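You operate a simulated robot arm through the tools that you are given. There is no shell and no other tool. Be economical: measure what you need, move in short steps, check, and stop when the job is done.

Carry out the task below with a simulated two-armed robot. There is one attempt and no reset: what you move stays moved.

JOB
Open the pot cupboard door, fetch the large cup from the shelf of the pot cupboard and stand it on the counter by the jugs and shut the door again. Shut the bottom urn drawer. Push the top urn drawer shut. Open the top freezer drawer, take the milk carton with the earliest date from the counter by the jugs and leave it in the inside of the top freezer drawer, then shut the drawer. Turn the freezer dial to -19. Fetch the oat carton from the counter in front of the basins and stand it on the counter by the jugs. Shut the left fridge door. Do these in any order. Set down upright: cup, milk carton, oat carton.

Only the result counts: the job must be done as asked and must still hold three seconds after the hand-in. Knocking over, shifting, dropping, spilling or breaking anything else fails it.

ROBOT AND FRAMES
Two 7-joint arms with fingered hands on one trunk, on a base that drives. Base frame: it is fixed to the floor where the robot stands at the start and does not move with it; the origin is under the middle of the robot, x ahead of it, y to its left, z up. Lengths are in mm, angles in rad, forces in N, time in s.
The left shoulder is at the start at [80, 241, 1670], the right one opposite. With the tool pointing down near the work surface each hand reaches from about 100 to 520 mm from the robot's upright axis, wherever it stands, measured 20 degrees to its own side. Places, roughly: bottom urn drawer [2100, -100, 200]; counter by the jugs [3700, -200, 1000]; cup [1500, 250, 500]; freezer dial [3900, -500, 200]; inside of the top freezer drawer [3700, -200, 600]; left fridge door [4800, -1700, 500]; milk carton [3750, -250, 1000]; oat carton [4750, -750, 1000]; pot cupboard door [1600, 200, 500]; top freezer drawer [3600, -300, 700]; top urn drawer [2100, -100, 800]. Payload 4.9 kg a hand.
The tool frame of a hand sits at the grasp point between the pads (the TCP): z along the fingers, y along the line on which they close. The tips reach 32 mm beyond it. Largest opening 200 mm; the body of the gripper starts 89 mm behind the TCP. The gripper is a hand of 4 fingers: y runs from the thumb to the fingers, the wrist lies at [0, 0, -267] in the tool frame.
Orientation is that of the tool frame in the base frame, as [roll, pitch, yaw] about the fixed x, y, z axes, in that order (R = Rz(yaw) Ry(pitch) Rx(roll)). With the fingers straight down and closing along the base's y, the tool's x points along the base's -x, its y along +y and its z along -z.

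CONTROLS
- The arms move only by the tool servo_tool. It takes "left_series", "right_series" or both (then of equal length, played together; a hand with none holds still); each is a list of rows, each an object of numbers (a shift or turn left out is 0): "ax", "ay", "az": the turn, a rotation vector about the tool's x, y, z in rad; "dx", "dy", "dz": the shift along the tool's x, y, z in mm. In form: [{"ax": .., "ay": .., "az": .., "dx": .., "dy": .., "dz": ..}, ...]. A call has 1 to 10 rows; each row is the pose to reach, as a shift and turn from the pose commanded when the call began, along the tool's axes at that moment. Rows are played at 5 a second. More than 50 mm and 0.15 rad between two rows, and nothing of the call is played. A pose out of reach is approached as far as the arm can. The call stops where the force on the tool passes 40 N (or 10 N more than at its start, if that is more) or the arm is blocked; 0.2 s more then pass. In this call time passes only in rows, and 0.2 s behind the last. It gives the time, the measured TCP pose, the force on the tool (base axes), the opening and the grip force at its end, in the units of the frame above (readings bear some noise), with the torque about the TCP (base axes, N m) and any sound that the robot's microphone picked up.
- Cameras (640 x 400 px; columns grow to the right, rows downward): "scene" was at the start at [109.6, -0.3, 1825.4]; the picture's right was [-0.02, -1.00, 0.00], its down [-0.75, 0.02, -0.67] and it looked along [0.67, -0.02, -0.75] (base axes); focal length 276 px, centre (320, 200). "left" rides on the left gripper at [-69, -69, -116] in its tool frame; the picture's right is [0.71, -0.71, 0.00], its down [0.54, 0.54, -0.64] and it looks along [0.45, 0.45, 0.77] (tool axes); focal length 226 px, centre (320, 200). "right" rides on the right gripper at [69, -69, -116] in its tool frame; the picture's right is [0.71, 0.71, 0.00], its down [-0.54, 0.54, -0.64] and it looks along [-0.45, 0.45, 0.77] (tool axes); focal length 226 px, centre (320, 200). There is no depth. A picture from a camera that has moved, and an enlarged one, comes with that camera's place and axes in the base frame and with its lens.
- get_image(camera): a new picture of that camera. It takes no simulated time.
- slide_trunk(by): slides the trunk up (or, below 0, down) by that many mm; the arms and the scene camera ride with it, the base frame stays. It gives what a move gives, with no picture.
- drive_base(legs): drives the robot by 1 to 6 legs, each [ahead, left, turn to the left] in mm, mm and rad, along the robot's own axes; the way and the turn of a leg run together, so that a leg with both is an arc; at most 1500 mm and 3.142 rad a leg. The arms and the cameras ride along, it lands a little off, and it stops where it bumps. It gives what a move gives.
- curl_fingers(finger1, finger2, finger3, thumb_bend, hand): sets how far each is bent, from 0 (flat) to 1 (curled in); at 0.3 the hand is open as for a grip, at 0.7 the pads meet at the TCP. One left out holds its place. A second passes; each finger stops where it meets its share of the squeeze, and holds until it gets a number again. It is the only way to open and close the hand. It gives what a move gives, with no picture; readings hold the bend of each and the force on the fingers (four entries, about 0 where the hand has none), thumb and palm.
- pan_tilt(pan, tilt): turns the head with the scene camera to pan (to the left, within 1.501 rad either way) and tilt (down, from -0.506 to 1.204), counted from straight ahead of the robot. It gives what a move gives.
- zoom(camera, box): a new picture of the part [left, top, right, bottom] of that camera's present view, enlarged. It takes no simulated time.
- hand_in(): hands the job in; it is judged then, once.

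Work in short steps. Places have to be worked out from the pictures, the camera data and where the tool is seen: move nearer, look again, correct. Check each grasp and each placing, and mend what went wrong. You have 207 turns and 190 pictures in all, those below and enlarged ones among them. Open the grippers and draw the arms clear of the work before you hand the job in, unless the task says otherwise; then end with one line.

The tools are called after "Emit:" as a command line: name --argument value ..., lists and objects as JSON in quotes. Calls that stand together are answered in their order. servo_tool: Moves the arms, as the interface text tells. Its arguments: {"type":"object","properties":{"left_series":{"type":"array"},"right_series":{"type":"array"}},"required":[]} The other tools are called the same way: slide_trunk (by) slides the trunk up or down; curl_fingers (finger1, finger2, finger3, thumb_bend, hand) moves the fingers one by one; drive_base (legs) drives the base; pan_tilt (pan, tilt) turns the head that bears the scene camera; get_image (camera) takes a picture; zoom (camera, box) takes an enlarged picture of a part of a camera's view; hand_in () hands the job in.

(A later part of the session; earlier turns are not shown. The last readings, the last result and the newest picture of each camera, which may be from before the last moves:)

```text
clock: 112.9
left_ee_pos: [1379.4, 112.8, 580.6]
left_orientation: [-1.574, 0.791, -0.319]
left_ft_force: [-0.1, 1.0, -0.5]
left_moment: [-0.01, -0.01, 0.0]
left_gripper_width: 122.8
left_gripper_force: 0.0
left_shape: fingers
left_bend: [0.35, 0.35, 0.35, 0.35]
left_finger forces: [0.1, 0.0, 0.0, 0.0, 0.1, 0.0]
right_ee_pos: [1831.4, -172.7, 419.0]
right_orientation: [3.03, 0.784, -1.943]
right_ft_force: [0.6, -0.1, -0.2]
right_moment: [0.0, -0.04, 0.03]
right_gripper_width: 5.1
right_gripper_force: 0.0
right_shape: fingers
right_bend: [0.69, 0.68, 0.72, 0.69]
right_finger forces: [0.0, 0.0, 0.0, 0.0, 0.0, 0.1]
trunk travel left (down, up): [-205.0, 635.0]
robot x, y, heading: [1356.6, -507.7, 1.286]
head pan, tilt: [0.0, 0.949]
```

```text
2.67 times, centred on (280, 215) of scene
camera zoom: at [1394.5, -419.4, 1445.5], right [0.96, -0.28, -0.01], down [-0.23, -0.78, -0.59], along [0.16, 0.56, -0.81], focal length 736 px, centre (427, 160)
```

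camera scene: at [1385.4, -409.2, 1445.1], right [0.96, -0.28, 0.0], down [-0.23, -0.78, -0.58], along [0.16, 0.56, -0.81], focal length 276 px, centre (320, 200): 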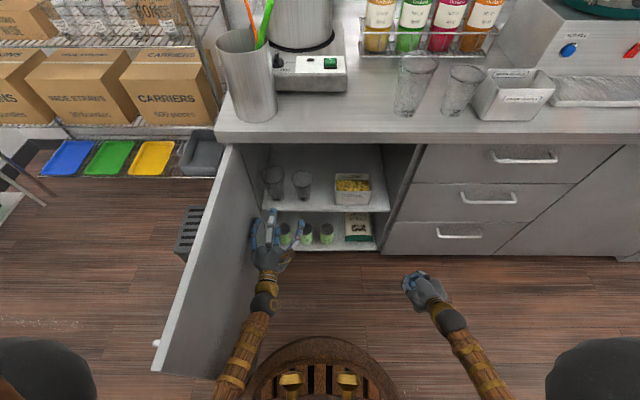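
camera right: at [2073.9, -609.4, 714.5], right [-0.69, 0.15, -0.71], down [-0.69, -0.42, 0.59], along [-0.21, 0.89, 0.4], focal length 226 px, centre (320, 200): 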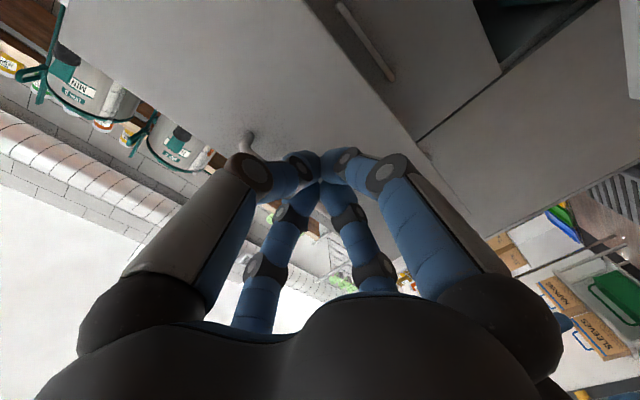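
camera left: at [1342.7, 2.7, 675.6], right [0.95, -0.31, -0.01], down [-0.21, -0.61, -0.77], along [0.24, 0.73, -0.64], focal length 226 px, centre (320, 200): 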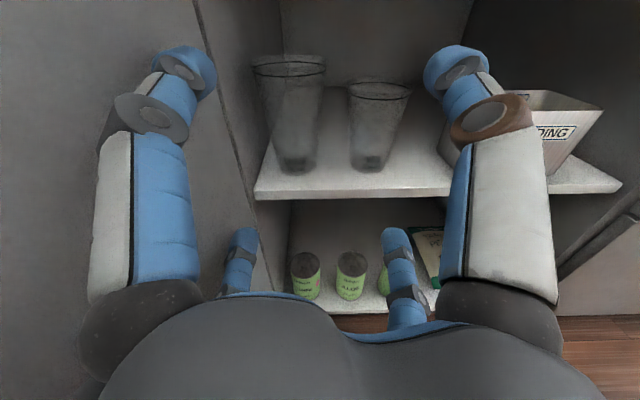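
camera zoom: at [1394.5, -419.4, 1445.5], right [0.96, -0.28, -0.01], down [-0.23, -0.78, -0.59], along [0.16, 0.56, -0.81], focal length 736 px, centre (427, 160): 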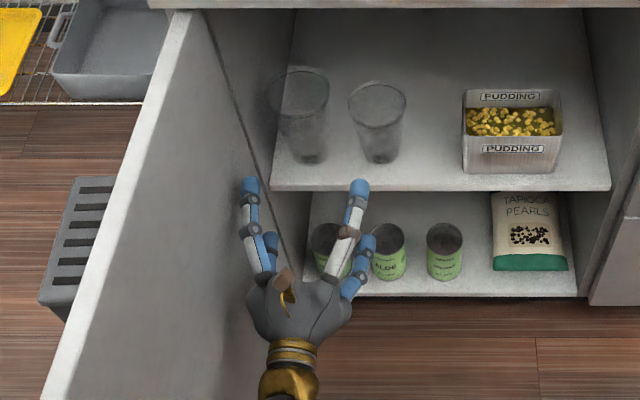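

Great view now. The cup is ~35 mm left of the hand's line and ~186 ahead. I shift left 32 and go forward 100.

Emit:
servo_tool --left_series '[{"dx": -11, "dy": 11, "dz": 10}, {"dx": -21, "dy": 24, "dz": 35}, {"dx": -21, "dy": 24, "dz": 60}, {"dx": -21, "dy": 24, "dz": 85}, {"dx": -21, "dy": 24, "dz": 105}]'

Emit:
get_image --camera "left"

```text
clock: 113.7
left_ee_pos: [1363.3, 125.9, 575.3]
left_orientation: [-1.586, 0.782, -0.324]
left_ft_force: [14.5, -9.7, 1.9]
left_moment: [0.11, 0.16, 0.34]
left_gripper_width: 115.0
left_gripper_force: 9.4
left_shape: fingers
left_bend: [0.37, 0.37, 0.35, 0.35]
left_finger forces: [9.0, 8.2, 0.1, 0.0, 0.0, 0.0]
right_ee_pos: [1816.4, -179.7, 423.3]
right_orientation: [3.033, 0.783, -1.884]
right_ft_force: [-0.4, 0.9, 1.3]
right_moment: [-0.02, -0.03, -0.03]
right_gripper_width: 5.0
right_gripper_force: 0.0
right_shape: fingers
right_bend: [0.69, 0.68, 0.72, 0.69]
right_finger forces: [0.0, 0.0, 0.0, 0.0, 0.0, 0.0]
trunk travel left (down, up): [-205.0, 635.0]
robot x, y, heading: [1358.4, -545.0, 1.342]
head pan, tilt: [0.0, 0.949]
stopped in row 3 (left hand): the force on the tool passed its limit at 48 N (the readings are from after the stop); the commanded pose is now the measured one
```

```text
142 pictures are left
camera left: at [1326.2, 15.6, 671.8], right [0.95, -0.31, 0.0], down [-0.2, -0.62, -0.76], along [0.24, 0.72, -0.65], focal length 226 px, centre (320, 200)
```

left: 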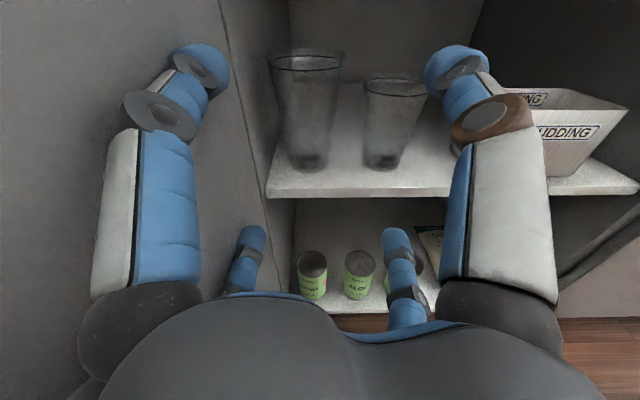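

The finger tips are splayed ~100 mm radially and touched the door. I back 25 mm, close all digits to 0.54 and look again.

Emit:
servo_tool --left_series '[{"dx": 5, "dy": -5, "dz": -15}, {"dx": 8, "dy": -8, "dz": -30}]'

Emit:
curl_fingers --hand "left" --finger1 0.54 --finger2 0.54 --finger3 0.54 --thumb_bend 0.54

Emit:
get_image --camera "left"

```text
clock: 114.3
left_ee_pos: [1349.7, 102.6, 569.6]
left_orientation: [-1.589, 0.778, -0.31]
left_ft_force: [21.8, -1.8, 0.5]
left_moment: [0.05, 0.05, -0.36]
left_gripper_width: 109.7
left_gripper_force: 10.3
left_shape: fingers
left_bend: [0.39, 0.39, 0.35, 0.35]
left_finger forces: [10.8, 10.3, 0.0, 0.0, 0.1, 0.0]
right_ee_pos: [1810.6, -173.7, 420.2]
right_orientation: [3.038, 0.781, -1.879]
right_ft_force: [-0.9, -0.2, 0.2]
right_moment: [0.0, 0.03, 0.0]
right_gripper_width: 4.8
right_gripper_force: 0.2
right_shape: fingers
right_bend: [0.69, 0.68, 0.72, 0.69]
right_finger forces: [0.0, 0.0, 0.0, 0.0, 0.0, 0.1]
trunk travel left (down, up): [-205.0, 635.0]
robot x, y, heading: [1355.7, -542.5, 1.343]
head pan, tilt: [0.0, 0.949]
```

```text
clock: 115.3
left_ee_pos: [1348.4, 101.5, 570.9]
left_orientation: [-1.59, 0.779, -0.307]
left_ft_force: [0.2, -0.2, 0.0]
left_moment: [0.0, -0.02, 0.0]
left_gripper_width: 55.1
left_gripper_force: 0.1
left_shape: fingers
left_bend: [0.54, 0.54, 0.54, 0.54]
left_finger forces: [0.1, 0.0, 0.1, 0.1, 0.1, 0.0]
right_ee_pos: [1811.2, -174.6, 419.8]
right_orientation: [3.042, 0.78, -1.877]
right_ft_force: [0.3, 0.2, 0.1]
right_moment: [-0.02, 0.0, 0.03]
right_gripper_width: 5.3
right_gripper_force: 0.0
right_shape: fingers
right_bend: [0.69, 0.68, 0.72, 0.69]
right_finger forces: [0.0, 0.0, 0.0, 0.1, 0.0, 0.0]
trunk travel left (down, up): [-205.0, 635.0]
robot x, y, heading: [1362.2, -542.0, 1.34]
head pan, tilt: [0.0, 0.949]
```

```text
141 pictures are left
camera left: at [1314.1, -8.1, 667.5], right [0.96, -0.29, 0.01], down [-0.19, -0.63, -0.76], along [0.22, 0.72, -0.65], focal length 226 px, centre (320, 200)
```

left: 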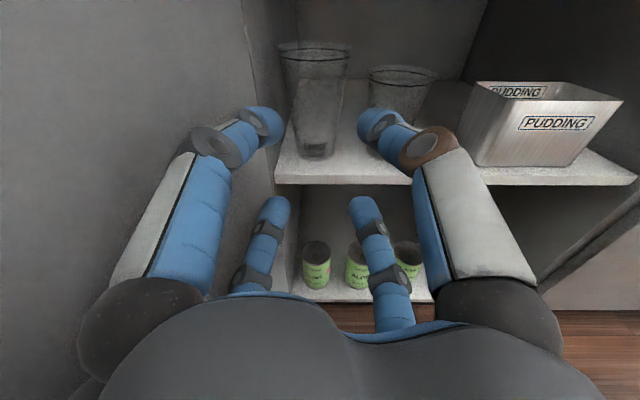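

The cup lines up now (≈7 mm left, ≈188 ahead). I open digits to 0.50 and advance 110.

Emit:
curl_fingers --hand "left" --finger1 0.5 --finger2 0.5 --finger3 0.49 --thumb_bend 0.49

Emit:
servo_tool --left_series '[{"dz": 25}, {"dz": 50}, {"dz": 75}, {"dz": 95}, {"dz": 110}]'

Emit:
get_image --camera "left"

```text
clock: 116.3
left_ee_pos: [1350.0, 101.7, 569.5]
left_orientation: [-1.589, 0.778, -0.309]
left_ft_force: [-0.5, 0.5, -0.8]
left_moment: [-0.01, -0.04, -0.01]
left_gripper_width: 70.6
left_gripper_force: 0.0
left_shape: fingers
left_bend: [0.5, 0.5, 0.49, 0.49]
left_finger forces: [0.0, 0.0, 0.0, 0.0, 0.0, 0.0]
right_ee_pos: [1811.3, -174.7, 419.8]
right_orientation: [3.042, 0.781, -1.877]
right_ft_force: [0.0, 0.3, -0.1]
right_moment: [0.03, 0.01, 0.0]
right_gripper_width: 5.2
right_gripper_force: 0.1
right_shape: fingers
right_bend: [0.69, 0.68, 0.72, 0.69]
right_finger forces: [0.0, 0.0, 0.1, 0.1, 0.0, 0.1]
trunk travel left (down, up): [-205.0, 635.0]
robot x, y, heading: [1362.1, -543.2, 1.34]
head pan, tilt: [0.0, 0.949]
```

```text
clock: 117.5
left_ee_pos: [1387.1, 207.8, 573.7]
left_orientation: [-1.58, 0.781, -0.306]
left_ft_force: [0.4, 0.2, 1.4]
left_moment: [-0.02, 0.03, 0.0]
left_gripper_width: 70.6
left_gripper_force: 0.0
left_shape: fingers
left_bend: [0.5, 0.5, 0.49, 0.49]
left_finger forces: [0.1, 0.0, 0.0, 0.0, 0.0, 0.1]
right_ee_pos: [1814.1, -176.4, 420.6]
right_orientation: [3.036, 0.783, -1.883]
right_ft_force: [0.4, -0.4, 0.0]
right_moment: [0.02, 0.05, 0.02]
right_gripper_width: 5.0
right_gripper_force: 0.0
right_shape: fingers
right_bend: [0.69, 0.68, 0.72, 0.69]
right_finger forces: [0.0, 0.1, 0.0, 0.1, 0.1, 0.1]
trunk travel left (down, up): [-205.0, 635.0]
robot x, y, heading: [1360.3, -543.6, 1.341]
head pan, tilt: [0.0, 0.949]
```

```text
140 pictures are left
camera left: at [1352.3, 96.8, 670.6], right [0.96, -0.29, 0.0], down [-0.19, -0.62, -0.76], along [0.23, 0.73, -0.65], focal length 226 px, centre (320, 200)
```

left: 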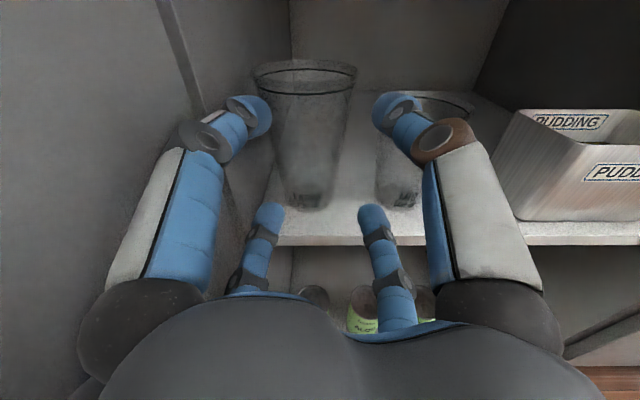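

Cup is ~14 mm left and ~95 ahead; no contact yet. I shift left 13 and advance 55.

Emit:
servo_tool --left_series '[{"dx": -9, "dy": 9, "dz": 5}, {"dx": -9, "dy": 9, "dz": 30}, {"dx": -9, "dy": 9, "dz": 55}]'

Emit:
get_image --camera "left"

```text
clock: 118.1
left_ee_pos: [1387.3, 229.2, 570.0]
left_orientation: [-1.59, 0.782, -0.323]
left_ft_force: [5.1, -4.0, 3.7]
left_moment: [-0.2, 0.39, 0.84]
left_gripper_width: 70.9
left_gripper_force: 3.2
left_shape: fingers
left_bend: [0.5, 0.5, 0.49, 0.49]
left_finger forces: [0.1, 0.0, 0.0, 0.1, 0.0, 6.1]
right_ee_pos: [1813.3, -176.5, 420.6]
right_orientation: [3.039, 0.78, -1.882]
right_ft_force: [-0.4, 0.2, -0.5]
right_moment: [0.0, -0.02, 0.0]
right_gripper_width: 5.0
right_gripper_force: 0.1
right_shape: fingers
right_bend: [0.69, 0.68, 0.72, 0.69]
right_finger forces: [0.0, 0.0, 0.0, 0.0, 0.1, 0.1]
trunk travel left (down, up): [-205.0, 635.0]
robot x, y, heading: [1359.0, -540.5, 1.339]
head pan, tilt: [0.0, 0.949]
stopped in row 2 (left hand): the force on the tool passed its limit at 50 N (the readings are from after the stop); the commanded pose is now the measured one
```

```text
139 pictures are left
camera left: at [1351.2, 120.1, 667.6], right [0.95, -0.31, 0.0], down [-0.2, -0.62, -0.76], along [0.23, 0.72, -0.65], focal length 226 px, centre (320, 200)
```

left: 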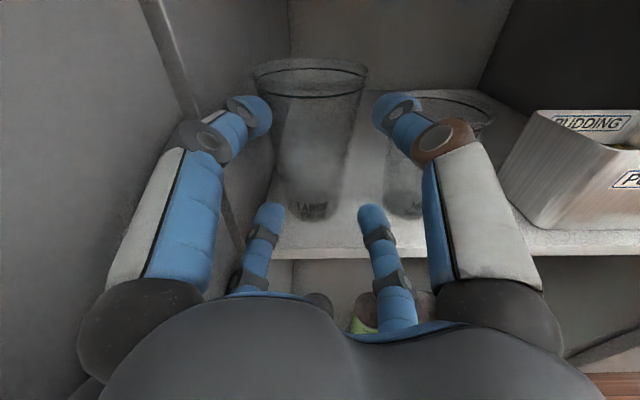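

The palm edge touches the open door. I yaw the hand left by ~0.18 (palm moves away from the door, aim goes to the cup) and look.

Emit:
servo_tool --left_series '[{"dx": 3, "dy": -3, "dz": -12}, {"dx": 3, "dy": -3, "dz": -12, "ax": -0.064, "ay": -0.064}, {"dx": 3, "dy": -3, "dz": -12, "ax": -0.127, "ay": -0.127}]'

Emit:
get_image --camera "left"

Emit:
get_image --camera "scene"

```text
clock: 118.9
left_ee_pos: [1382.3, 217.1, 568.2]
left_orientation: [-1.593, 0.784, -0.141]
left_ft_force: [-0.2, 0.6, 0.2]
left_moment: [0.0, 0.01, -0.03]
left_gripper_width: 70.7
left_gripper_force: 0.1
left_shape: fingers
left_bend: [0.5, 0.5, 0.49, 0.49]
left_finger forces: [0.0, 0.0, 0.1, 0.0, 0.0, 0.1]
right_ee_pos: [1812.8, -174.9, 420.3]
right_orientation: [3.038, 0.781, -1.881]
right_ft_force: [-0.7, 0.5, 0.5]
right_moment: [-0.02, 0.01, -0.02]
right_gripper_width: 4.9
right_gripper_force: 0.1
right_shape: fingers
right_bend: [0.69, 0.68, 0.72, 0.69]
right_finger forces: [0.0, 0.1, 0.0, 0.1, 0.1, 0.0]
trunk travel left (down, up): [-205.0, 635.0]
robot x, y, heading: [1356.1, -538.7, 1.337]
head pan, tilt: [0.0, 0.949]
```

```text
138 pictures are left
camera left: at [1367.9, 103.3, 666.0], right [0.99, -0.13, 0.0], down [-0.08, -0.65, -0.76], along [0.1, 0.75, -0.66], focal length 226 px, centre (320, 200)
```

left: 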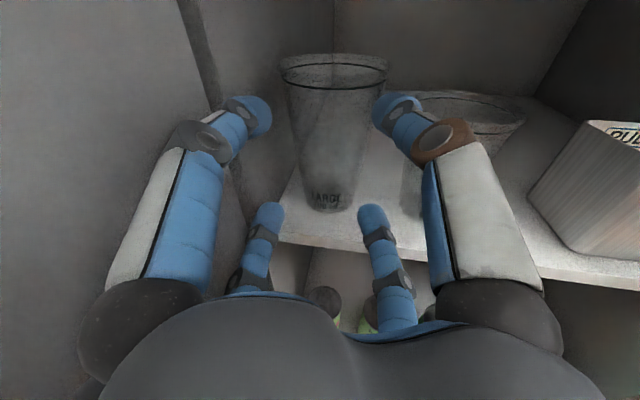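

```text
137 pictures are left
camera scene: at [1384.5, -440.1, 1445.1], right [0.97, -0.23, 0.0], down [-0.19, -0.79, -0.58], along [0.13, 0.57, -0.81], focal length 276 px, centre (320, 200)
```

scene: 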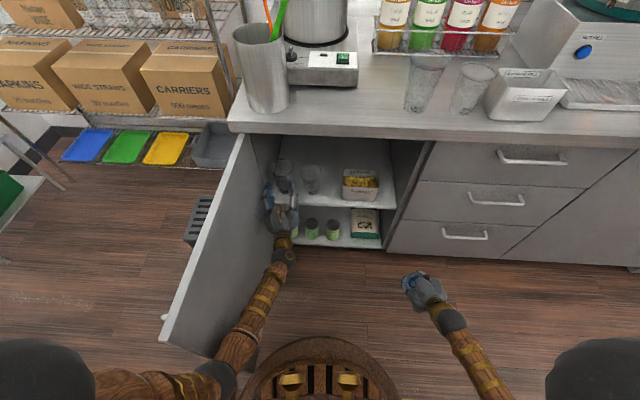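

Now the cup is ~11 mm right of the aim. I widen the upper digits slightly and advance 45 with a right shift of 8.

Emit:
curl_fingers --hand "left" --finger1 0.46 --finger2 0.48 --finger3 0.46 --thumb_bend 0.46

Emit:
servo_tool --left_series '[{"dx": 5, "dy": -5, "dz": 15}, {"dx": 6, "dy": -6, "dz": 30}, {"dx": 6, "dy": -6, "dz": 45}]'

Emit:
get_image --camera "left"

```text
clock: 119.9
left_ee_pos: [1383.7, 216.3, 568.5]
left_orientation: [-1.592, 0.784, -0.143]
left_ft_force: [0.7, -0.4, 0.5]
left_moment: [0.0, 0.02, 0.02]
left_gripper_width: 82.1
left_gripper_force: 0.9
left_shape: fingers
left_bend: [0.46, 0.48, 0.46, 0.46]
left_finger forces: [1.0, 0.0, 0.1, 0.1, 0.1, 0.0]
right_ee_pos: [1812.5, -174.2, 419.5]
right_orientation: [3.041, 0.779, -1.881]
right_ft_force: [-0.9, 0.7, -0.1]
right_moment: [-0.02, -0.02, -0.02]
right_gripper_width: 5.0
right_gripper_force: 0.0
right_shape: fingers
right_bend: [0.69, 0.68, 0.72, 0.69]
right_finger forces: [0.0, 0.1, 0.0, 0.0, 0.0, 0.0]
trunk travel left (down, up): [-205.0, 635.0]
robot x, y, heading: [1359.0, -542.2, 1.334]
head pan, tilt: [0.0, 0.949]
```

```text
clock: 120.7
left_ee_pos: [1397.8, 263.6, 568.5]
left_orientation: [-1.595, 0.783, -0.142]
left_ft_force: [0.1, 0.5, 0.2]
left_moment: [0.05, 0.01, 0.03]
left_gripper_width: 83.2
left_gripper_force: 0.0
left_shape: fingers
left_bend: [0.46, 0.48, 0.46, 0.46]
left_finger forces: [0.1, 0.0, 0.0, 0.1, 0.0, 0.1]
right_ee_pos: [1812.5, -174.7, 420.2]
right_orientation: [3.041, 0.78, -1.879]
right_ft_force: [0.1, 0.4, 0.1]
right_moment: [0.02, -0.02, 0.0]
right_gripper_width: 5.1
right_gripper_force: 0.0
right_shape: fingers
right_bend: [0.69, 0.68, 0.72, 0.69]
right_finger forces: [0.1, 0.0, 0.0, 0.0, 0.1, 0.1]
trunk travel left (down, up): [-205.0, 635.0]
robot x, y, heading: [1359.0, -542.5, 1.338]
head pan, tilt: [0.0, 0.949]
```

```text
136 pictures are left
camera left: at [1382.7, 148.6, 666.2], right [0.99, -0.13, 0.0], down [-0.08, -0.65, -0.76], along [0.1, 0.75, -0.65], focal length 226 px, centre (320, 200)
```

left: 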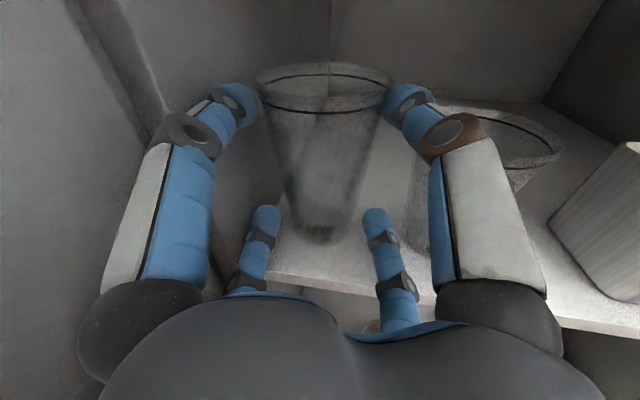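

Cup is centred between the digits, ~45 mm ahead, no contact. Advance 40 more.

Emit:
servo_tool --left_series '[{"dz": 10}, {"dz": 20}, {"dz": 30}, {"dz": 40}]'

Emit:
get_image --camera "left"

Emit:
zoom --camera "scene" --box '[230, 130, 390, 230]'

```text
clock: 121.7
left_ee_pos: [1403.4, 302.0, 567.7]
left_orientation: [-1.592, 0.782, -0.144]
left_ft_force: [2.6, 0.8, 0.0]
left_moment: [0.01, 0.09, -0.03]
left_gripper_width: 82.1
left_gripper_force: 1.1
left_shape: fingers
left_bend: [0.46, 0.48, 0.46, 0.46]
left_finger forces: [1.9, 0.0, 0.0, 0.1, 0.2, 0.0]
right_ee_pos: [1812.6, -174.6, 419.3]
right_orientation: [3.042, 0.779, -1.878]
right_ft_force: [-0.3, 0.7, 0.7]
right_moment: [0.0, 0.02, -0.02]
right_gripper_width: 5.1
right_gripper_force: 0.0
right_shape: fingers
right_bend: [0.69, 0.68, 0.72, 0.69]
right_finger forces: [0.1, 0.1, 0.0, 0.1, 0.0, 0.0]
trunk travel left (down, up): [-205.0, 635.0]
robot x, y, heading: [1360.1, -542.6, 1.339]
head pan, tilt: [0.0, 0.949]
```

```text
135 pictures are left
camera left: at [1388.8, 188.0, 665.6], right [0.99, -0.13, 0.0], down [-0.08, -0.65, -0.76], along [0.1, 0.75, -0.65], focal length 226 px, centre (320, 200)
```

left: 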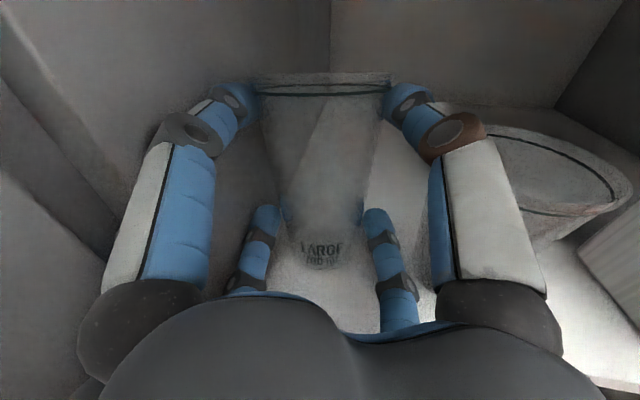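

```text
4.00 times, centred on (310, 180) of scene
camera zoom: at [1384.7, -440.0, 1445.2], right [0.97, -0.23, 0.0], down [-0.19, -0.79, -0.58], along [0.13, 0.57, -0.81], focal length 1104 px, centre (360, 280)
```

zoom: 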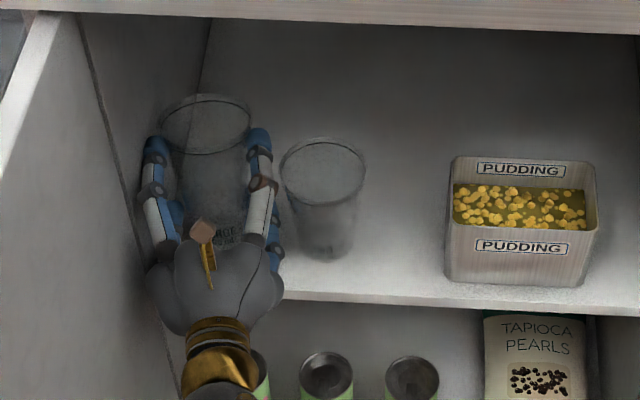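

Digits flank the cup nicely. I advance 10 more and close gently.

Emit:
servo_tool --left_series '[{"dz": 6}, {"dz": 12}]'

Emit:
curl_fingers --hand "left" --finger1 0.6 --finger2 0.6 --finger3 0.6 --thumb_bend 0.6

Emit:
get_image --camera "left"

```text
clock: 122.3
left_ee_pos: [1405.6, 312.3, 567.9]
left_orientation: [-1.59, 0.784, -0.143]
left_ft_force: [3.3, -1.9, 0.5]
left_moment: [0.14, 0.19, 0.07]
left_gripper_width: 80.8
left_gripper_force: 2.8
left_shape: fingers
left_bend: [0.47, 0.48, 0.46, 0.46]
left_finger forces: [4.5, 0.1, 0.1, 0.0, 0.7, 0.1]
right_ee_pos: [1814.9, -177.5, 420.1]
right_orientation: [3.039, 0.781, -1.881]
right_ft_force: [-0.3, 0.9, -0.4]
right_moment: [0.01, -0.01, -0.03]
right_gripper_width: 4.9
right_gripper_force: 0.0
right_shape: fingers
right_bend: [0.69, 0.68, 0.72, 0.69]
right_finger forces: [0.0, 0.0, 0.0, 0.1, 0.0, 0.0]
trunk travel left (down, up): [-205.0, 635.0]
robot x, y, heading: [1355.2, -540.1, 1.338]
head pan, tilt: [0.0, 0.949]
```

```text
clock: 123.3
left_ee_pos: [1405.5, 312.3, 568.6]
left_orientation: [-1.59, 0.785, -0.141]
left_ft_force: [2.0, -1.4, 0.9]
left_moment: [0.11, 0.15, -0.13]
left_gripper_width: 65.4
left_gripper_force: 16.2
left_shape: fingers
left_bend: [0.52, 0.53, 0.52, 0.55]
left_finger forces: [6.1, 8.1, 6.0, 0.0, 11.8, 0.0]
right_ee_pos: [1814.3, -176.3, 419.4]
right_orientation: [3.04, 0.78, -1.882]
right_ft_force: [0.3, -0.4, 0.6]
right_moment: [-0.01, -0.01, 0.0]
right_gripper_width: 4.9
right_gripper_force: 0.0
right_shape: fingers
right_bend: [0.69, 0.68, 0.72, 0.69]
right_finger forces: [0.0, 0.0, 0.0, 0.0, 0.0, 0.0]
trunk travel left (down, up): [-205.0, 635.0]
robot x, y, heading: [1361.7, -543.5, 1.338]
head pan, tilt: [0.0, 0.949]
```

```text
133 pictures are left
camera left: at [1390.3, 198.6, 665.5], right [0.99, -0.13, 0.0], down [-0.08, -0.65, -0.76], along [0.1, 0.75, -0.65], focal length 226 px, centre (320, 200)
```

left: 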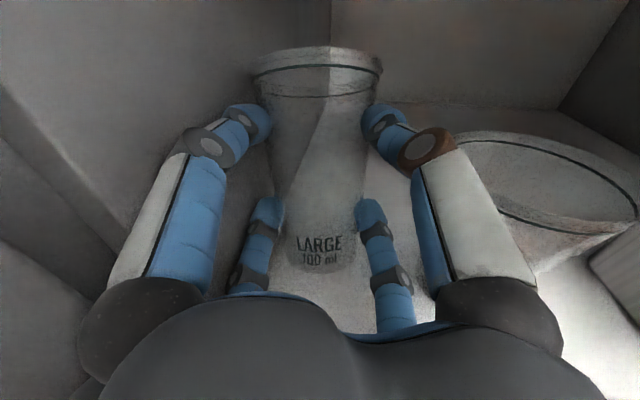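

Gripped with all four digits (6–12 N). I lift by raising the trunk 50 mm and look.

Emit:
slide_trunk --by 50

Emit:
get_image --camera "left"

Emit:
zoom --camera "scene" --box '[230, 130, 390, 230]'

```text
clock: 124.2
left_ee_pos: [1406.0, 312.6, 618.9]
left_orientation: [-1.592, 0.785, -0.142]
left_ft_force: [1.8, 0.1, -1.3]
left_moment: [-0.02, 0.1, -0.18]
left_gripper_width: 65.1
left_gripper_force: 15.1
left_shape: fingers
left_bend: [0.52, 0.53, 0.52, 0.55]
left_finger forces: [5.8, 7.9, 6.0, 0.0, 11.6, 0.0]
right_ee_pos: [1813.3, -176.0, 470.4]
right_orientation: [3.038, 0.781, -1.881]
right_ft_force: [-0.2, -0.1, -0.6]
right_moment: [0.01, -0.02, -0.03]
right_gripper_width: 5.2
right_gripper_force: 0.1
right_shape: fingers
right_bend: [0.69, 0.68, 0.72, 0.69]
right_finger forces: [0.0, 0.0, 0.0, 0.0, 0.1, 0.0]
trunk travel left (down, up): [-255.0, 585.0]
robot x, y, heading: [1359.6, -540.1, 1.34]
head pan, tilt: [0.0, 0.949]
```

```text
132 pictures are left
camera left: at [1390.9, 199.2, 716.3], right [0.99, -0.13, 0.0], down [-0.08, -0.65, -0.76], along [0.1, 0.75, -0.65], focal length 226 px, centre (320, 200)
```

left: 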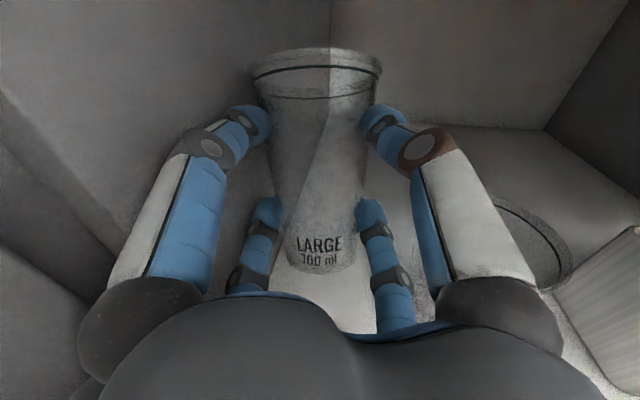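

```text
4.00 times, centred on (310, 180) of scene
camera zoom: at [1387.0, -441.2, 1496.0], right [0.97, -0.23, 0.0], down [-0.19, -0.79, -0.58], along [0.13, 0.57, -0.81], focal length 1104 px, centre (360, 280)
```

zoom: 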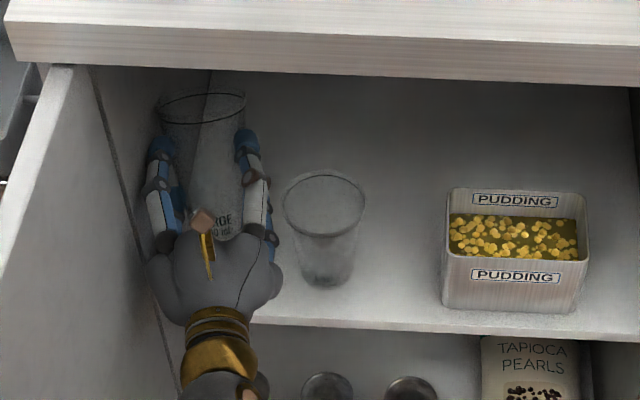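

Lifted. I withdraw straight out of the cupboard.

Emit:
drive_base --legs '[[-200, 4, 0], [-180, 4, 0]]'

Emit:
get_image --camera "scene"

Emit:
get_image --camera "left"

```text
clock: 126.9
left_ee_pos: [1305.8, -56.8, 618.3]
left_orientation: [-1.589, 0.782, -0.135]
left_ft_force: [0.6, 0.0, 0.0]
left_moment: [-0.02, 0.01, 0.02]
left_gripper_width: 43.1
left_gripper_force: 7.1
left_shape: fingers
left_bend: [0.56, 0.53, 0.54, 0.59]
left_finger forces: [0.0, 6.9, 4.5, 0.0, 2.7, 0.0]
right_ee_pos: [1716.4, -544.4, 471.3]
right_orientation: [3.041, 0.781, -1.875]
right_ft_force: [0.7, -0.7, 0.0]
right_moment: [-0.03, -0.01, 0.01]
right_gripper_width: 4.9
right_gripper_force: 0.0
right_shape: fingers
right_bend: [0.69, 0.68, 0.72, 0.69]
right_finger forces: [0.0, 0.0, 0.0, 0.1, 0.0, 0.0]
trunk travel left (down, up): [-255.0, 585.0]
robot x, y, heading: [1265.4, -913.4, 1.341]
head pan, tilt: [0.0, 0.949]
```

```text
130 pictures are left
camera scene: at [1288.3, -811.9, 1495.3], right [0.97, -0.23, 0.0], down [-0.18, -0.79, -0.58], along [0.13, 0.57, -0.81], focal length 276 px, centre (320, 200)
```

scene: 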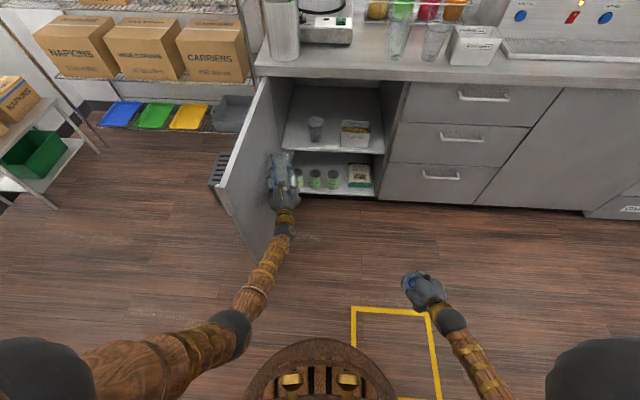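

```text
129 pictures are left
camera left: at [1290.2, -171.6, 715.5], right [0.99, -0.12, 0.0], down [-0.08, -0.65, -0.76], along [0.09, 0.75, -0.65], focal length 226 px, centre (320, 200)
```

left: 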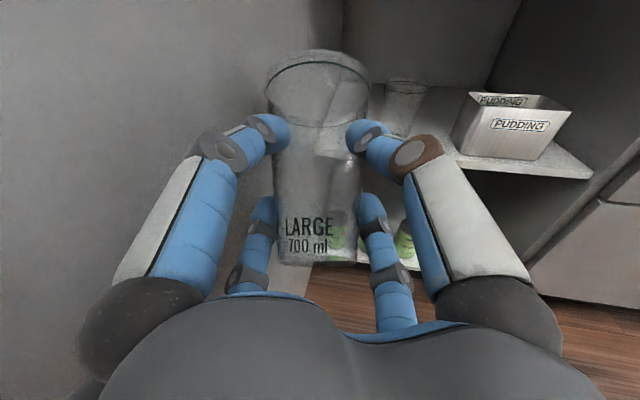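

The grip slipped a little (finger1 unloaded). I tighten all digits.

Emit:
curl_fingers --hand "left" --finger1 0.75 --finger2 0.75 --finger3 0.75 --thumb_bend 0.75

Emit:
get_image --camera "left"

```text
clock: 127.9
left_ee_pos: [1305.1, -57.8, 618.0]
left_orientation: [-1.592, 0.783, -0.138]
left_ft_force: [-0.3, 0.8, 0.2]
left_moment: [-0.04, -0.01, 0.02]
left_gripper_width: 0.5
left_gripper_force: 18.3
left_shape: fingers
left_bend: [0.67, 0.49, 0.56, 0.72]
left_finger forces: [7.8, 10.8, 7.1, 0.0, 9.9, 0.1]
right_ee_pos: [1716.3, -543.7, 470.1]
right_orientation: [3.04, 0.78, -1.874]
right_ft_force: [0.1, -0.1, 0.7]
right_moment: [0.02, -0.01, 0.03]
right_gripper_width: 4.9
right_gripper_force: 0.1
right_shape: fingers
right_bend: [0.69, 0.68, 0.72, 0.69]
right_finger forces: [0.1, 0.0, 0.1, 0.0, 0.0, 0.0]
trunk travel left (down, up): [-255.0, 585.0]
robot x, y, heading: [1262.8, -912.9, 1.348]
head pan, tilt: [0.0, 0.949]
```

```text
128 pictures are left
camera left: at [1290.3, -171.2, 715.0], right [0.99, -0.12, 0.0], down [-0.08, -0.65, -0.76], along [0.09, 0.75, -0.65], focal length 226 px, centre (320, 200)
```

left: 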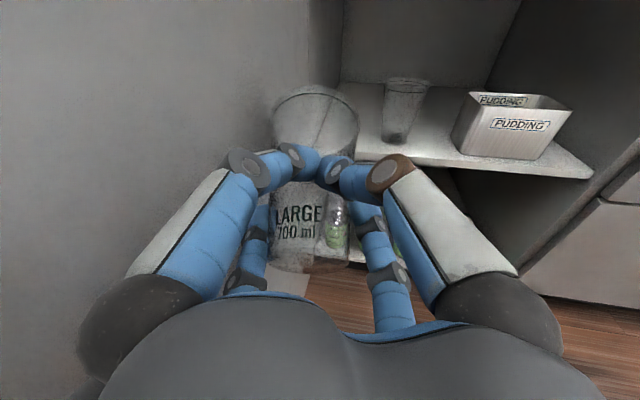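

I check the cup's posture from the scene camera.

Emit:
zoom --camera "scene" --box '[230, 120, 350, 220]'

```text
4.00 times, centred on (290, 170) of scene
camera zoom: at [1288.6, -810.9, 1495.2], right [0.97, -0.23, 0.0], down [-0.18, -0.79, -0.58], along [0.13, 0.57, -0.81], focal length 1104 px, centre (440, 320)
```

zoom: 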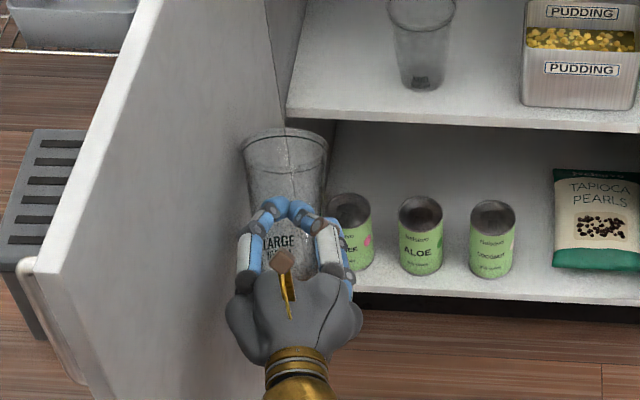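

The cup is upright, held by all four digits though a bit forward in the hand. I raise the trunk in one slow slide to get above counter height and recheck the grip.

Emit:
slide_trunk --by 200

Emit:
get_image --camera "left"

```text
clock: 130.1
left_ee_pos: [1304.3, -56.8, 816.5]
left_orientation: [-1.59, 0.781, -0.138]
left_ft_force: [0.1, 0.2, -0.1]
left_moment: [0.01, -0.03, 0.01]
left_gripper_width: 0.8
left_gripper_force: 18.0
left_shape: fingers
left_bend: [0.67, 0.49, 0.56, 0.72]
left_finger forces: [7.9, 10.8, 7.1, 0.0, 10.2, 0.0]
right_ee_pos: [1716.3, -544.8, 669.8]
right_orientation: [3.04, 0.779, -1.874]
right_ft_force: [0.1, 0.5, 0.5]
right_moment: [-0.03, 0.02, -0.01]
right_gripper_width: 5.0
right_gripper_force: 0.1
right_shape: fingers
right_bend: [0.69, 0.68, 0.72, 0.69]
right_finger forces: [0.0, 0.0, 0.0, 0.0, 0.1, 0.1]
trunk travel left (down, up): [-455.0, 385.0]
robot x, y, heading: [1264.9, -911.6, 1.344]
head pan, tilt: [0.0, 0.949]
```

```text
126 pictures are left
camera left: at [1290.4, -171.0, 914.7], right [0.99, -0.12, 0.0], down [-0.08, -0.65, -0.76], along [0.09, 0.75, -0.65], focal length 226 px, centre (320, 200)
```

left: 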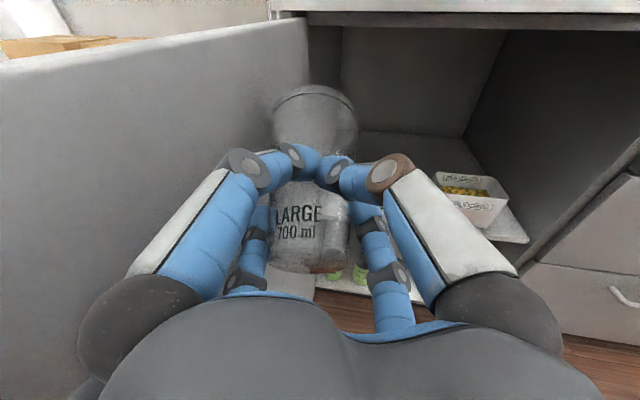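

Grip is stable. I raise another 190 mm and retract the left arm 280 mm toward the body.

Emit:
slide_trunk --by 190

Emit:
servo_tool --left_series '[{"dz": -30}, {"dz": -60}, {"dz": -90}, {"dz": -120}, {"dz": -150}, {"dz": -180}, {"dz": -210}, {"dz": -240}, {"dz": -270}, {"dz": -300}]'

Emit:
get_image --camera "left"

Emit:
get_image --camera "scene"

```text
clock: 132.2
left_ee_pos: [1304.6, -58.1, 1007.6]
left_orientation: [-1.593, 0.781, -0.138]
left_ft_force: [-0.6, 0.5, -1.0]
left_moment: [-0.01, -0.01, -0.01]
left_gripper_width: 0.8
left_gripper_force: 17.7
left_shape: fingers
left_bend: [0.67, 0.49, 0.56, 0.72]
left_finger forces: [8.0, 10.8, 7.1, 0.0, 10.0, 0.0]
right_ee_pos: [1716.3, -544.6, 860.0]
right_orientation: [3.04, 0.779, -1.876]
right_ft_force: [0.1, 0.1, -0.5]
right_moment: [-0.01, 0.02, -0.01]
right_gripper_width: 4.9
right_gripper_force: 0.0
right_shape: fingers
right_bend: [0.69, 0.68, 0.72, 0.69]
right_finger forces: [0.1, 0.0, 0.0, 0.0, 0.1, 0.0]
trunk travel left (down, up): [-645.0, 195.0]
robot x, y, heading: [1262.7, -910.9, 1.34]
head pan, tilt: [0.0, 0.949]
```

```text
clock: 134.4
left_ee_pos: [1269.0, -356.5, 1012.4]
left_orientation: [-1.588, 0.783, -0.136]
left_ft_force: [0.5, 0.0, 0.7]
left_moment: [-0.02, 0.01, -0.01]
left_gripper_width: 0.5
left_gripper_force: 18.1
left_shape: fingers
left_bend: [0.67, 0.49, 0.56, 0.72]
left_finger forces: [7.9, 10.8, 7.1, 0.0, 10.2, 0.1]
right_ee_pos: [1715.6, -545.3, 859.3]
right_orientation: [3.039, 0.78, -1.873]
right_ft_force: [1.0, 0.2, -0.4]
right_moment: [-0.03, -0.02, 0.01]
right_gripper_width: 5.2
right_gripper_force: 0.0
right_shape: fingers
right_bend: [0.69, 0.68, 0.72, 0.69]
right_finger forces: [0.0, 0.0, 0.0, 0.1, 0.0, 0.0]
trunk travel left (down, up): [-645.0, 195.0]
robot x, y, heading: [1263.8, -914.8, 1.349]
head pan, tilt: [0.0, 0.949]
```

```text
125 pictures are left
camera left: at [1253.9, -470.5, 1109.3], right [0.99, -0.12, 0.0], down [-0.08, -0.65, -0.76], along [0.09, 0.75, -0.65], focal length 226 px, centre (320, 200)
```

left: 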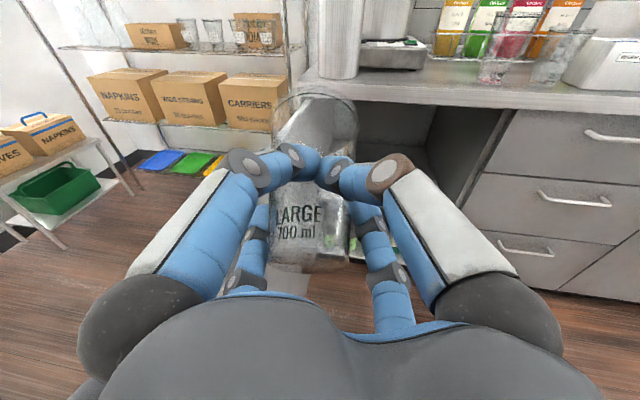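

```text
124 pictures are left
camera scene: at [1288.3, -812.8, 1885.3], right [0.97, -0.23, 0.0], down [-0.18, -0.79, -0.58], along [0.13, 0.57, -0.81], focal length 276 px, centre (320, 200)
```

scene: 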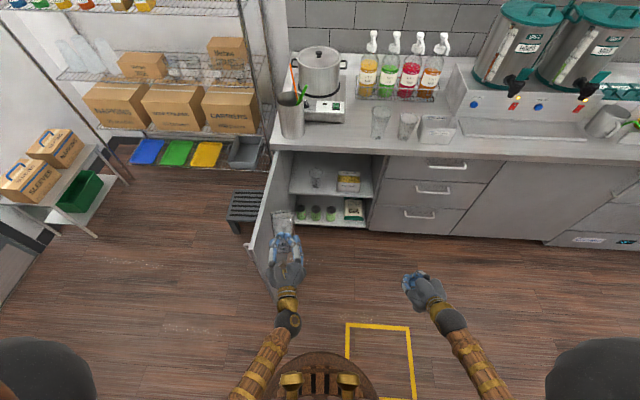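

Cup securely in hand. I straighten, slide right along the counter and close in to D≈850.

Emit:
drive_base --legs '[[0, 0, -0.062], [0, -700, 0], [230, 0, 0], [0, -900, 0]]'

Emit:
pan_tilt --pan -0.5 --tilt 0.6

Emit:
get_image --camera "scene"

```text
clock: 144.3
left_ee_pos: [2899.9, -582.9, 1011.9]
left_orientation: [-1.592, 0.781, -0.193]
left_ft_force: [0.4, 0.0, 0.6]
left_moment: [0.0, 0.04, -0.01]
left_gripper_width: 0.5
left_gripper_force: 18.3
left_shape: fingers
left_bend: [0.67, 0.49, 0.56, 0.72]
left_finger forces: [8.1, 10.9, 7.2, 0.0, 10.2, 0.0]
right_ee_pos: [3336.7, -796.4, 860.8]
right_orientation: [3.043, 0.781, -1.928]
right_ft_force: [-0.7, 0.5, 0.6]
right_moment: [0.0, -0.01, -0.03]
right_gripper_width: 4.7
right_gripper_force: 0.0
right_shape: fingers
right_bend: [0.69, 0.68, 0.72, 0.69]
right_finger forces: [0.0, 0.1, 0.0, 0.0, 0.1, 0.1]
trunk travel left (down, up): [-645.0, 195.0]
robot x, y, heading: [2864.1, -1139.4, 1.284]
head pan, tilt: [0.0, 0.949]
```

```text
clock: 145.3
left_ee_pos: [2901.1, -582.4, 1011.1]
left_orientation: [-1.594, 0.785, -0.192]
left_ft_force: [0.1, 0.3, 0.5]
left_moment: [-0.03, -0.01, 0.02]
left_gripper_width: 0.5
left_gripper_force: 18.2
left_shape: fingers
left_bend: [0.67, 0.49, 0.56, 0.72]
left_finger forces: [8.0, 10.9, 7.1, 0.0, 10.2, 0.1]
right_ee_pos: [3338.6, -795.8, 860.5]
right_orientation: [3.039, 0.779, -1.927]
right_ft_force: [0.3, 0.1, -1.2]
right_moment: [-0.06, 0.01, 0.0]
right_gripper_width: 5.2
right_gripper_force: 0.1
right_shape: fingers
right_bend: [0.69, 0.68, 0.72, 0.69]
right_finger forces: [0.1, 0.1, 0.1, 0.0, 0.0, 0.1]
trunk travel left (down, up): [-645.0, 195.0]
robot x, y, heading: [2868.7, -1136.9, 1.286]
head pan, tilt: [-0.499, 0.6]
```

```text
123 pictures are left
camera scene: at [2938.1, -1045.8, 1913.5], right [0.71, -0.7, 0.0], down [-0.4, -0.4, -0.82], along [0.58, 0.59, -0.57], focal length 276 px, centre (320, 200)
```

scene: 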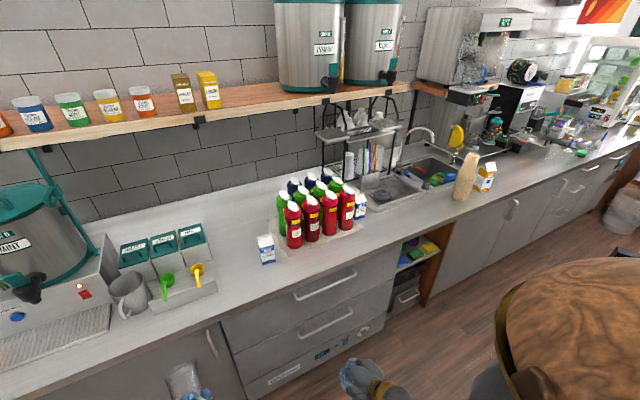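

I see the jugs, cartons, freezer unit with dial, and oat carton. I zoom on these areas.

Emit:
zoom --camera "scene" --box '[220, 150, 400, 290]'

Emit:
zoom --camera "scene" --box '[230, 270, 410, 400]'

Emit:
zoom --camera "scene" --box '[390, 110, 570, 240]'

```text
2.86 times, centred on (310, 220) of scene
camera zoom: at [2938.1, -1045.8, 1913.5], right [0.71, -0.7, 0.0], down [-0.4, -0.4, -0.82], along [0.58, 0.59, -0.57], focal length 789 px, centre (349, 143)
```

zoom: 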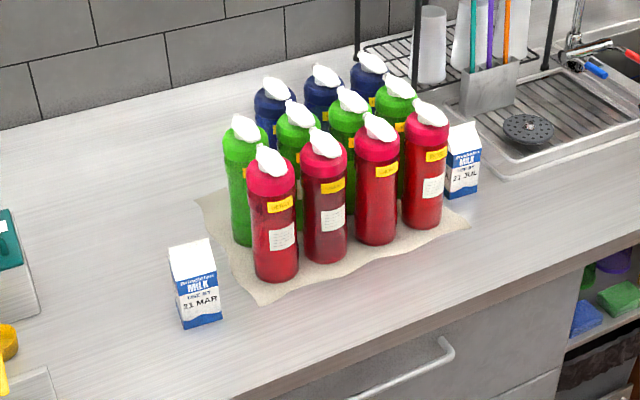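

```text
3.08 times, centred on (320, 335) of scene
camera zoom: at [2938.1, -1045.8, 1913.5], right [0.71, -0.7, 0.0], down [-0.4, -0.4, -0.82], along [0.58, 0.59, -0.57], focal length 850 px, centre (320, -215)
```

zoom: 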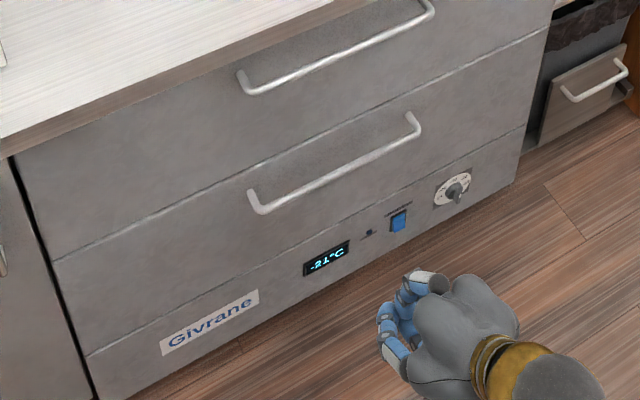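

```text
3.08 times, centred on (480, 175) of scene
camera zoom: at [2938.1, -1045.8, 1913.5], right [0.71, -0.7, 0.0], down [-0.4, -0.4, -0.82], along [0.58, 0.59, -0.57], focal length 850 px, centre (-172, 277)
```

zoom: 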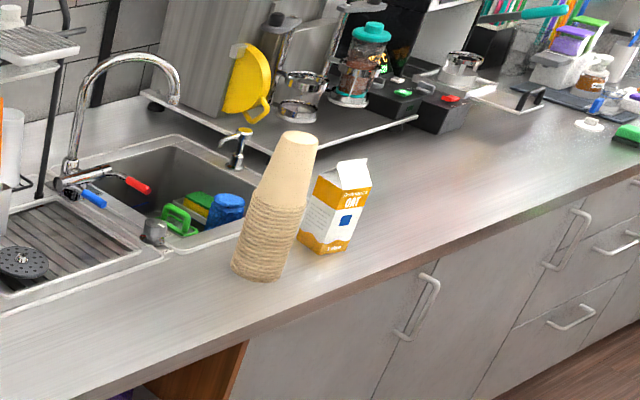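

Only two milk cartons: 21 MAR (left) and 21 JUL; display reads −21 °C. I plan to put the cup on the front strip before the jug tray. I retract the right arm and drive right 580.

Emit:
servo_tool --right_series '[{"dz": -30, "dx": 30}, {"dz": -60, "dx": 60}, {"dz": -90, "dx": 90}, {"dz": -120, "dx": 120}]'

Emit:
drive_base --legs '[[0, -580, 0], [100, 0, 0]]'

Emit:
pan_tilt --pan 0 --tilt 0.9

Emit:
get_image --camera "scene"

Emit:
get_image --camera "left"

```text
clock: 146.3
left_ee_pos: [2901.4, -584.2, 1010.8]
left_orientation: [-1.59, 0.784, -0.19]
left_ft_force: [-1.0, 0.2, -0.5]
left_moment: [0.01, -0.02, 0.0]
left_gripper_width: 0.8
left_gripper_force: 18.1
left_shape: fingers
left_bend: [0.67, 0.49, 0.56, 0.72]
left_finger forces: [7.9, 10.8, 7.1, 0.0, 10.2, 0.0]
right_ee_pos: [3288.3, -957.7, 861.7]
right_orientation: [3.041, 0.78, -1.929]
right_ft_force: [0.3, -0.5, -0.6]
right_moment: [0.0, 0.01, -0.01]
right_gripper_width: 5.2
right_gripper_force: 0.0
right_shape: fingers
right_bend: [0.69, 0.68, 0.72, 0.69]
right_finger forces: [0.1, 0.0, 0.0, 0.0, 0.0, 0.1]
trunk travel left (down, up): [-645.0, 195.0]
robot x, y, heading: [2868.8, -1139.2, 1.294]
head pan, tilt: [-0.499, 0.6]
```

```text
clock: 147.9
left_ee_pos: [3049.8, -621.3, 1013.1]
left_orientation: [-1.583, 0.78, -0.179]
left_ft_force: [-0.3, -1.6, 0.7]
left_moment: [-0.05, 0.01, 0.01]
left_gripper_width: 0.6
left_gripper_force: 13.9
left_shape: fingers
left_bend: [0.67, 0.49, 0.56, 0.72]
left_finger forces: [0.1, 10.9, 7.0, 0.1, 10.3, 0.0]
right_ee_pos: [3441.9, -993.7, 863.4]
right_orientation: [3.043, 0.786, -1.921]
right_ft_force: [-0.3, -0.1, -0.1]
right_moment: [0.02, -0.05, -0.04]
right_gripper_width: 5.0
right_gripper_force: 0.1
right_shape: fingers
right_bend: [0.69, 0.68, 0.72, 0.69]
right_finger forces: [0.0, 0.1, 0.0, 0.0, 0.0, 0.1]
trunk travel left (down, up): [-645.0, 195.0]
robot x, y, heading: [3025.5, -1170.7, 1.295]
head pan, tilt: [-0.499, 0.6]
stopped in leg 1: the robot was blocked; the commanded pose is now the measured one
```

```text
clock: 148.8
left_ee_pos: [3056.9, -613.3, 1008.6]
left_orientation: [-1.596, 0.784, -0.187]
left_ft_force: [-0.8, 0.3, -0.1]
left_moment: [0.03, -0.02, -0.03]
left_gripper_width: 0.5
left_gripper_force: 14.3
left_shape: fingers
left_bend: [0.67, 0.49, 0.56, 0.72]
left_finger forces: [0.0, 10.9, 7.1, 0.0, 10.3, 0.0]
right_ee_pos: [3447.8, -987.4, 860.9]
right_orientation: [3.04, 0.776, -1.919]
right_ft_force: [0.1, -0.5, 0.1]
right_moment: [-0.05, -0.01, 0.01]
right_gripper_width: 5.4
right_gripper_force: 0.0
right_shape: fingers
right_bend: [0.69, 0.68, 0.72, 0.69]
right_finger forces: [0.0, 0.0, 0.0, 0.2, 0.0, 0.0]
trunk travel left (down, up): [-645.0, 195.0]
robot x, y, heading: [3028.8, -1168.2, 1.294]
head pan, tilt: [0.0, 0.901]
```

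```text
119 pictures are left
camera scene: at [3056.8, -1065.4, 1888.6], right [0.96, -0.27, 0.0], down [-0.21, -0.75, -0.62], along [0.17, 0.6, -0.78], focal length 276 px, centre (320, 200)
```

scene: 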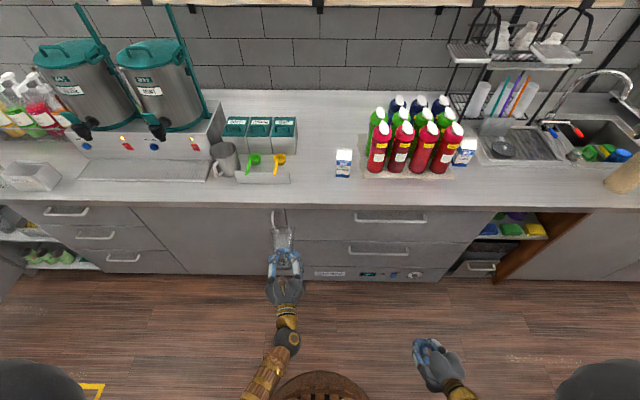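

```text
118 pictures are left
camera left: at [3036.7, -726.9, 1107.3], right [0.99, -0.17, 0.0], down [-0.11, -0.65, -0.75], along [0.13, 0.74, -0.66], focal length 226 px, centre (320, 200)
```

left: 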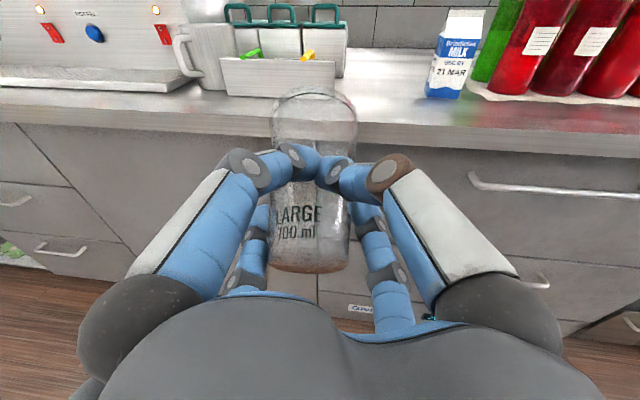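

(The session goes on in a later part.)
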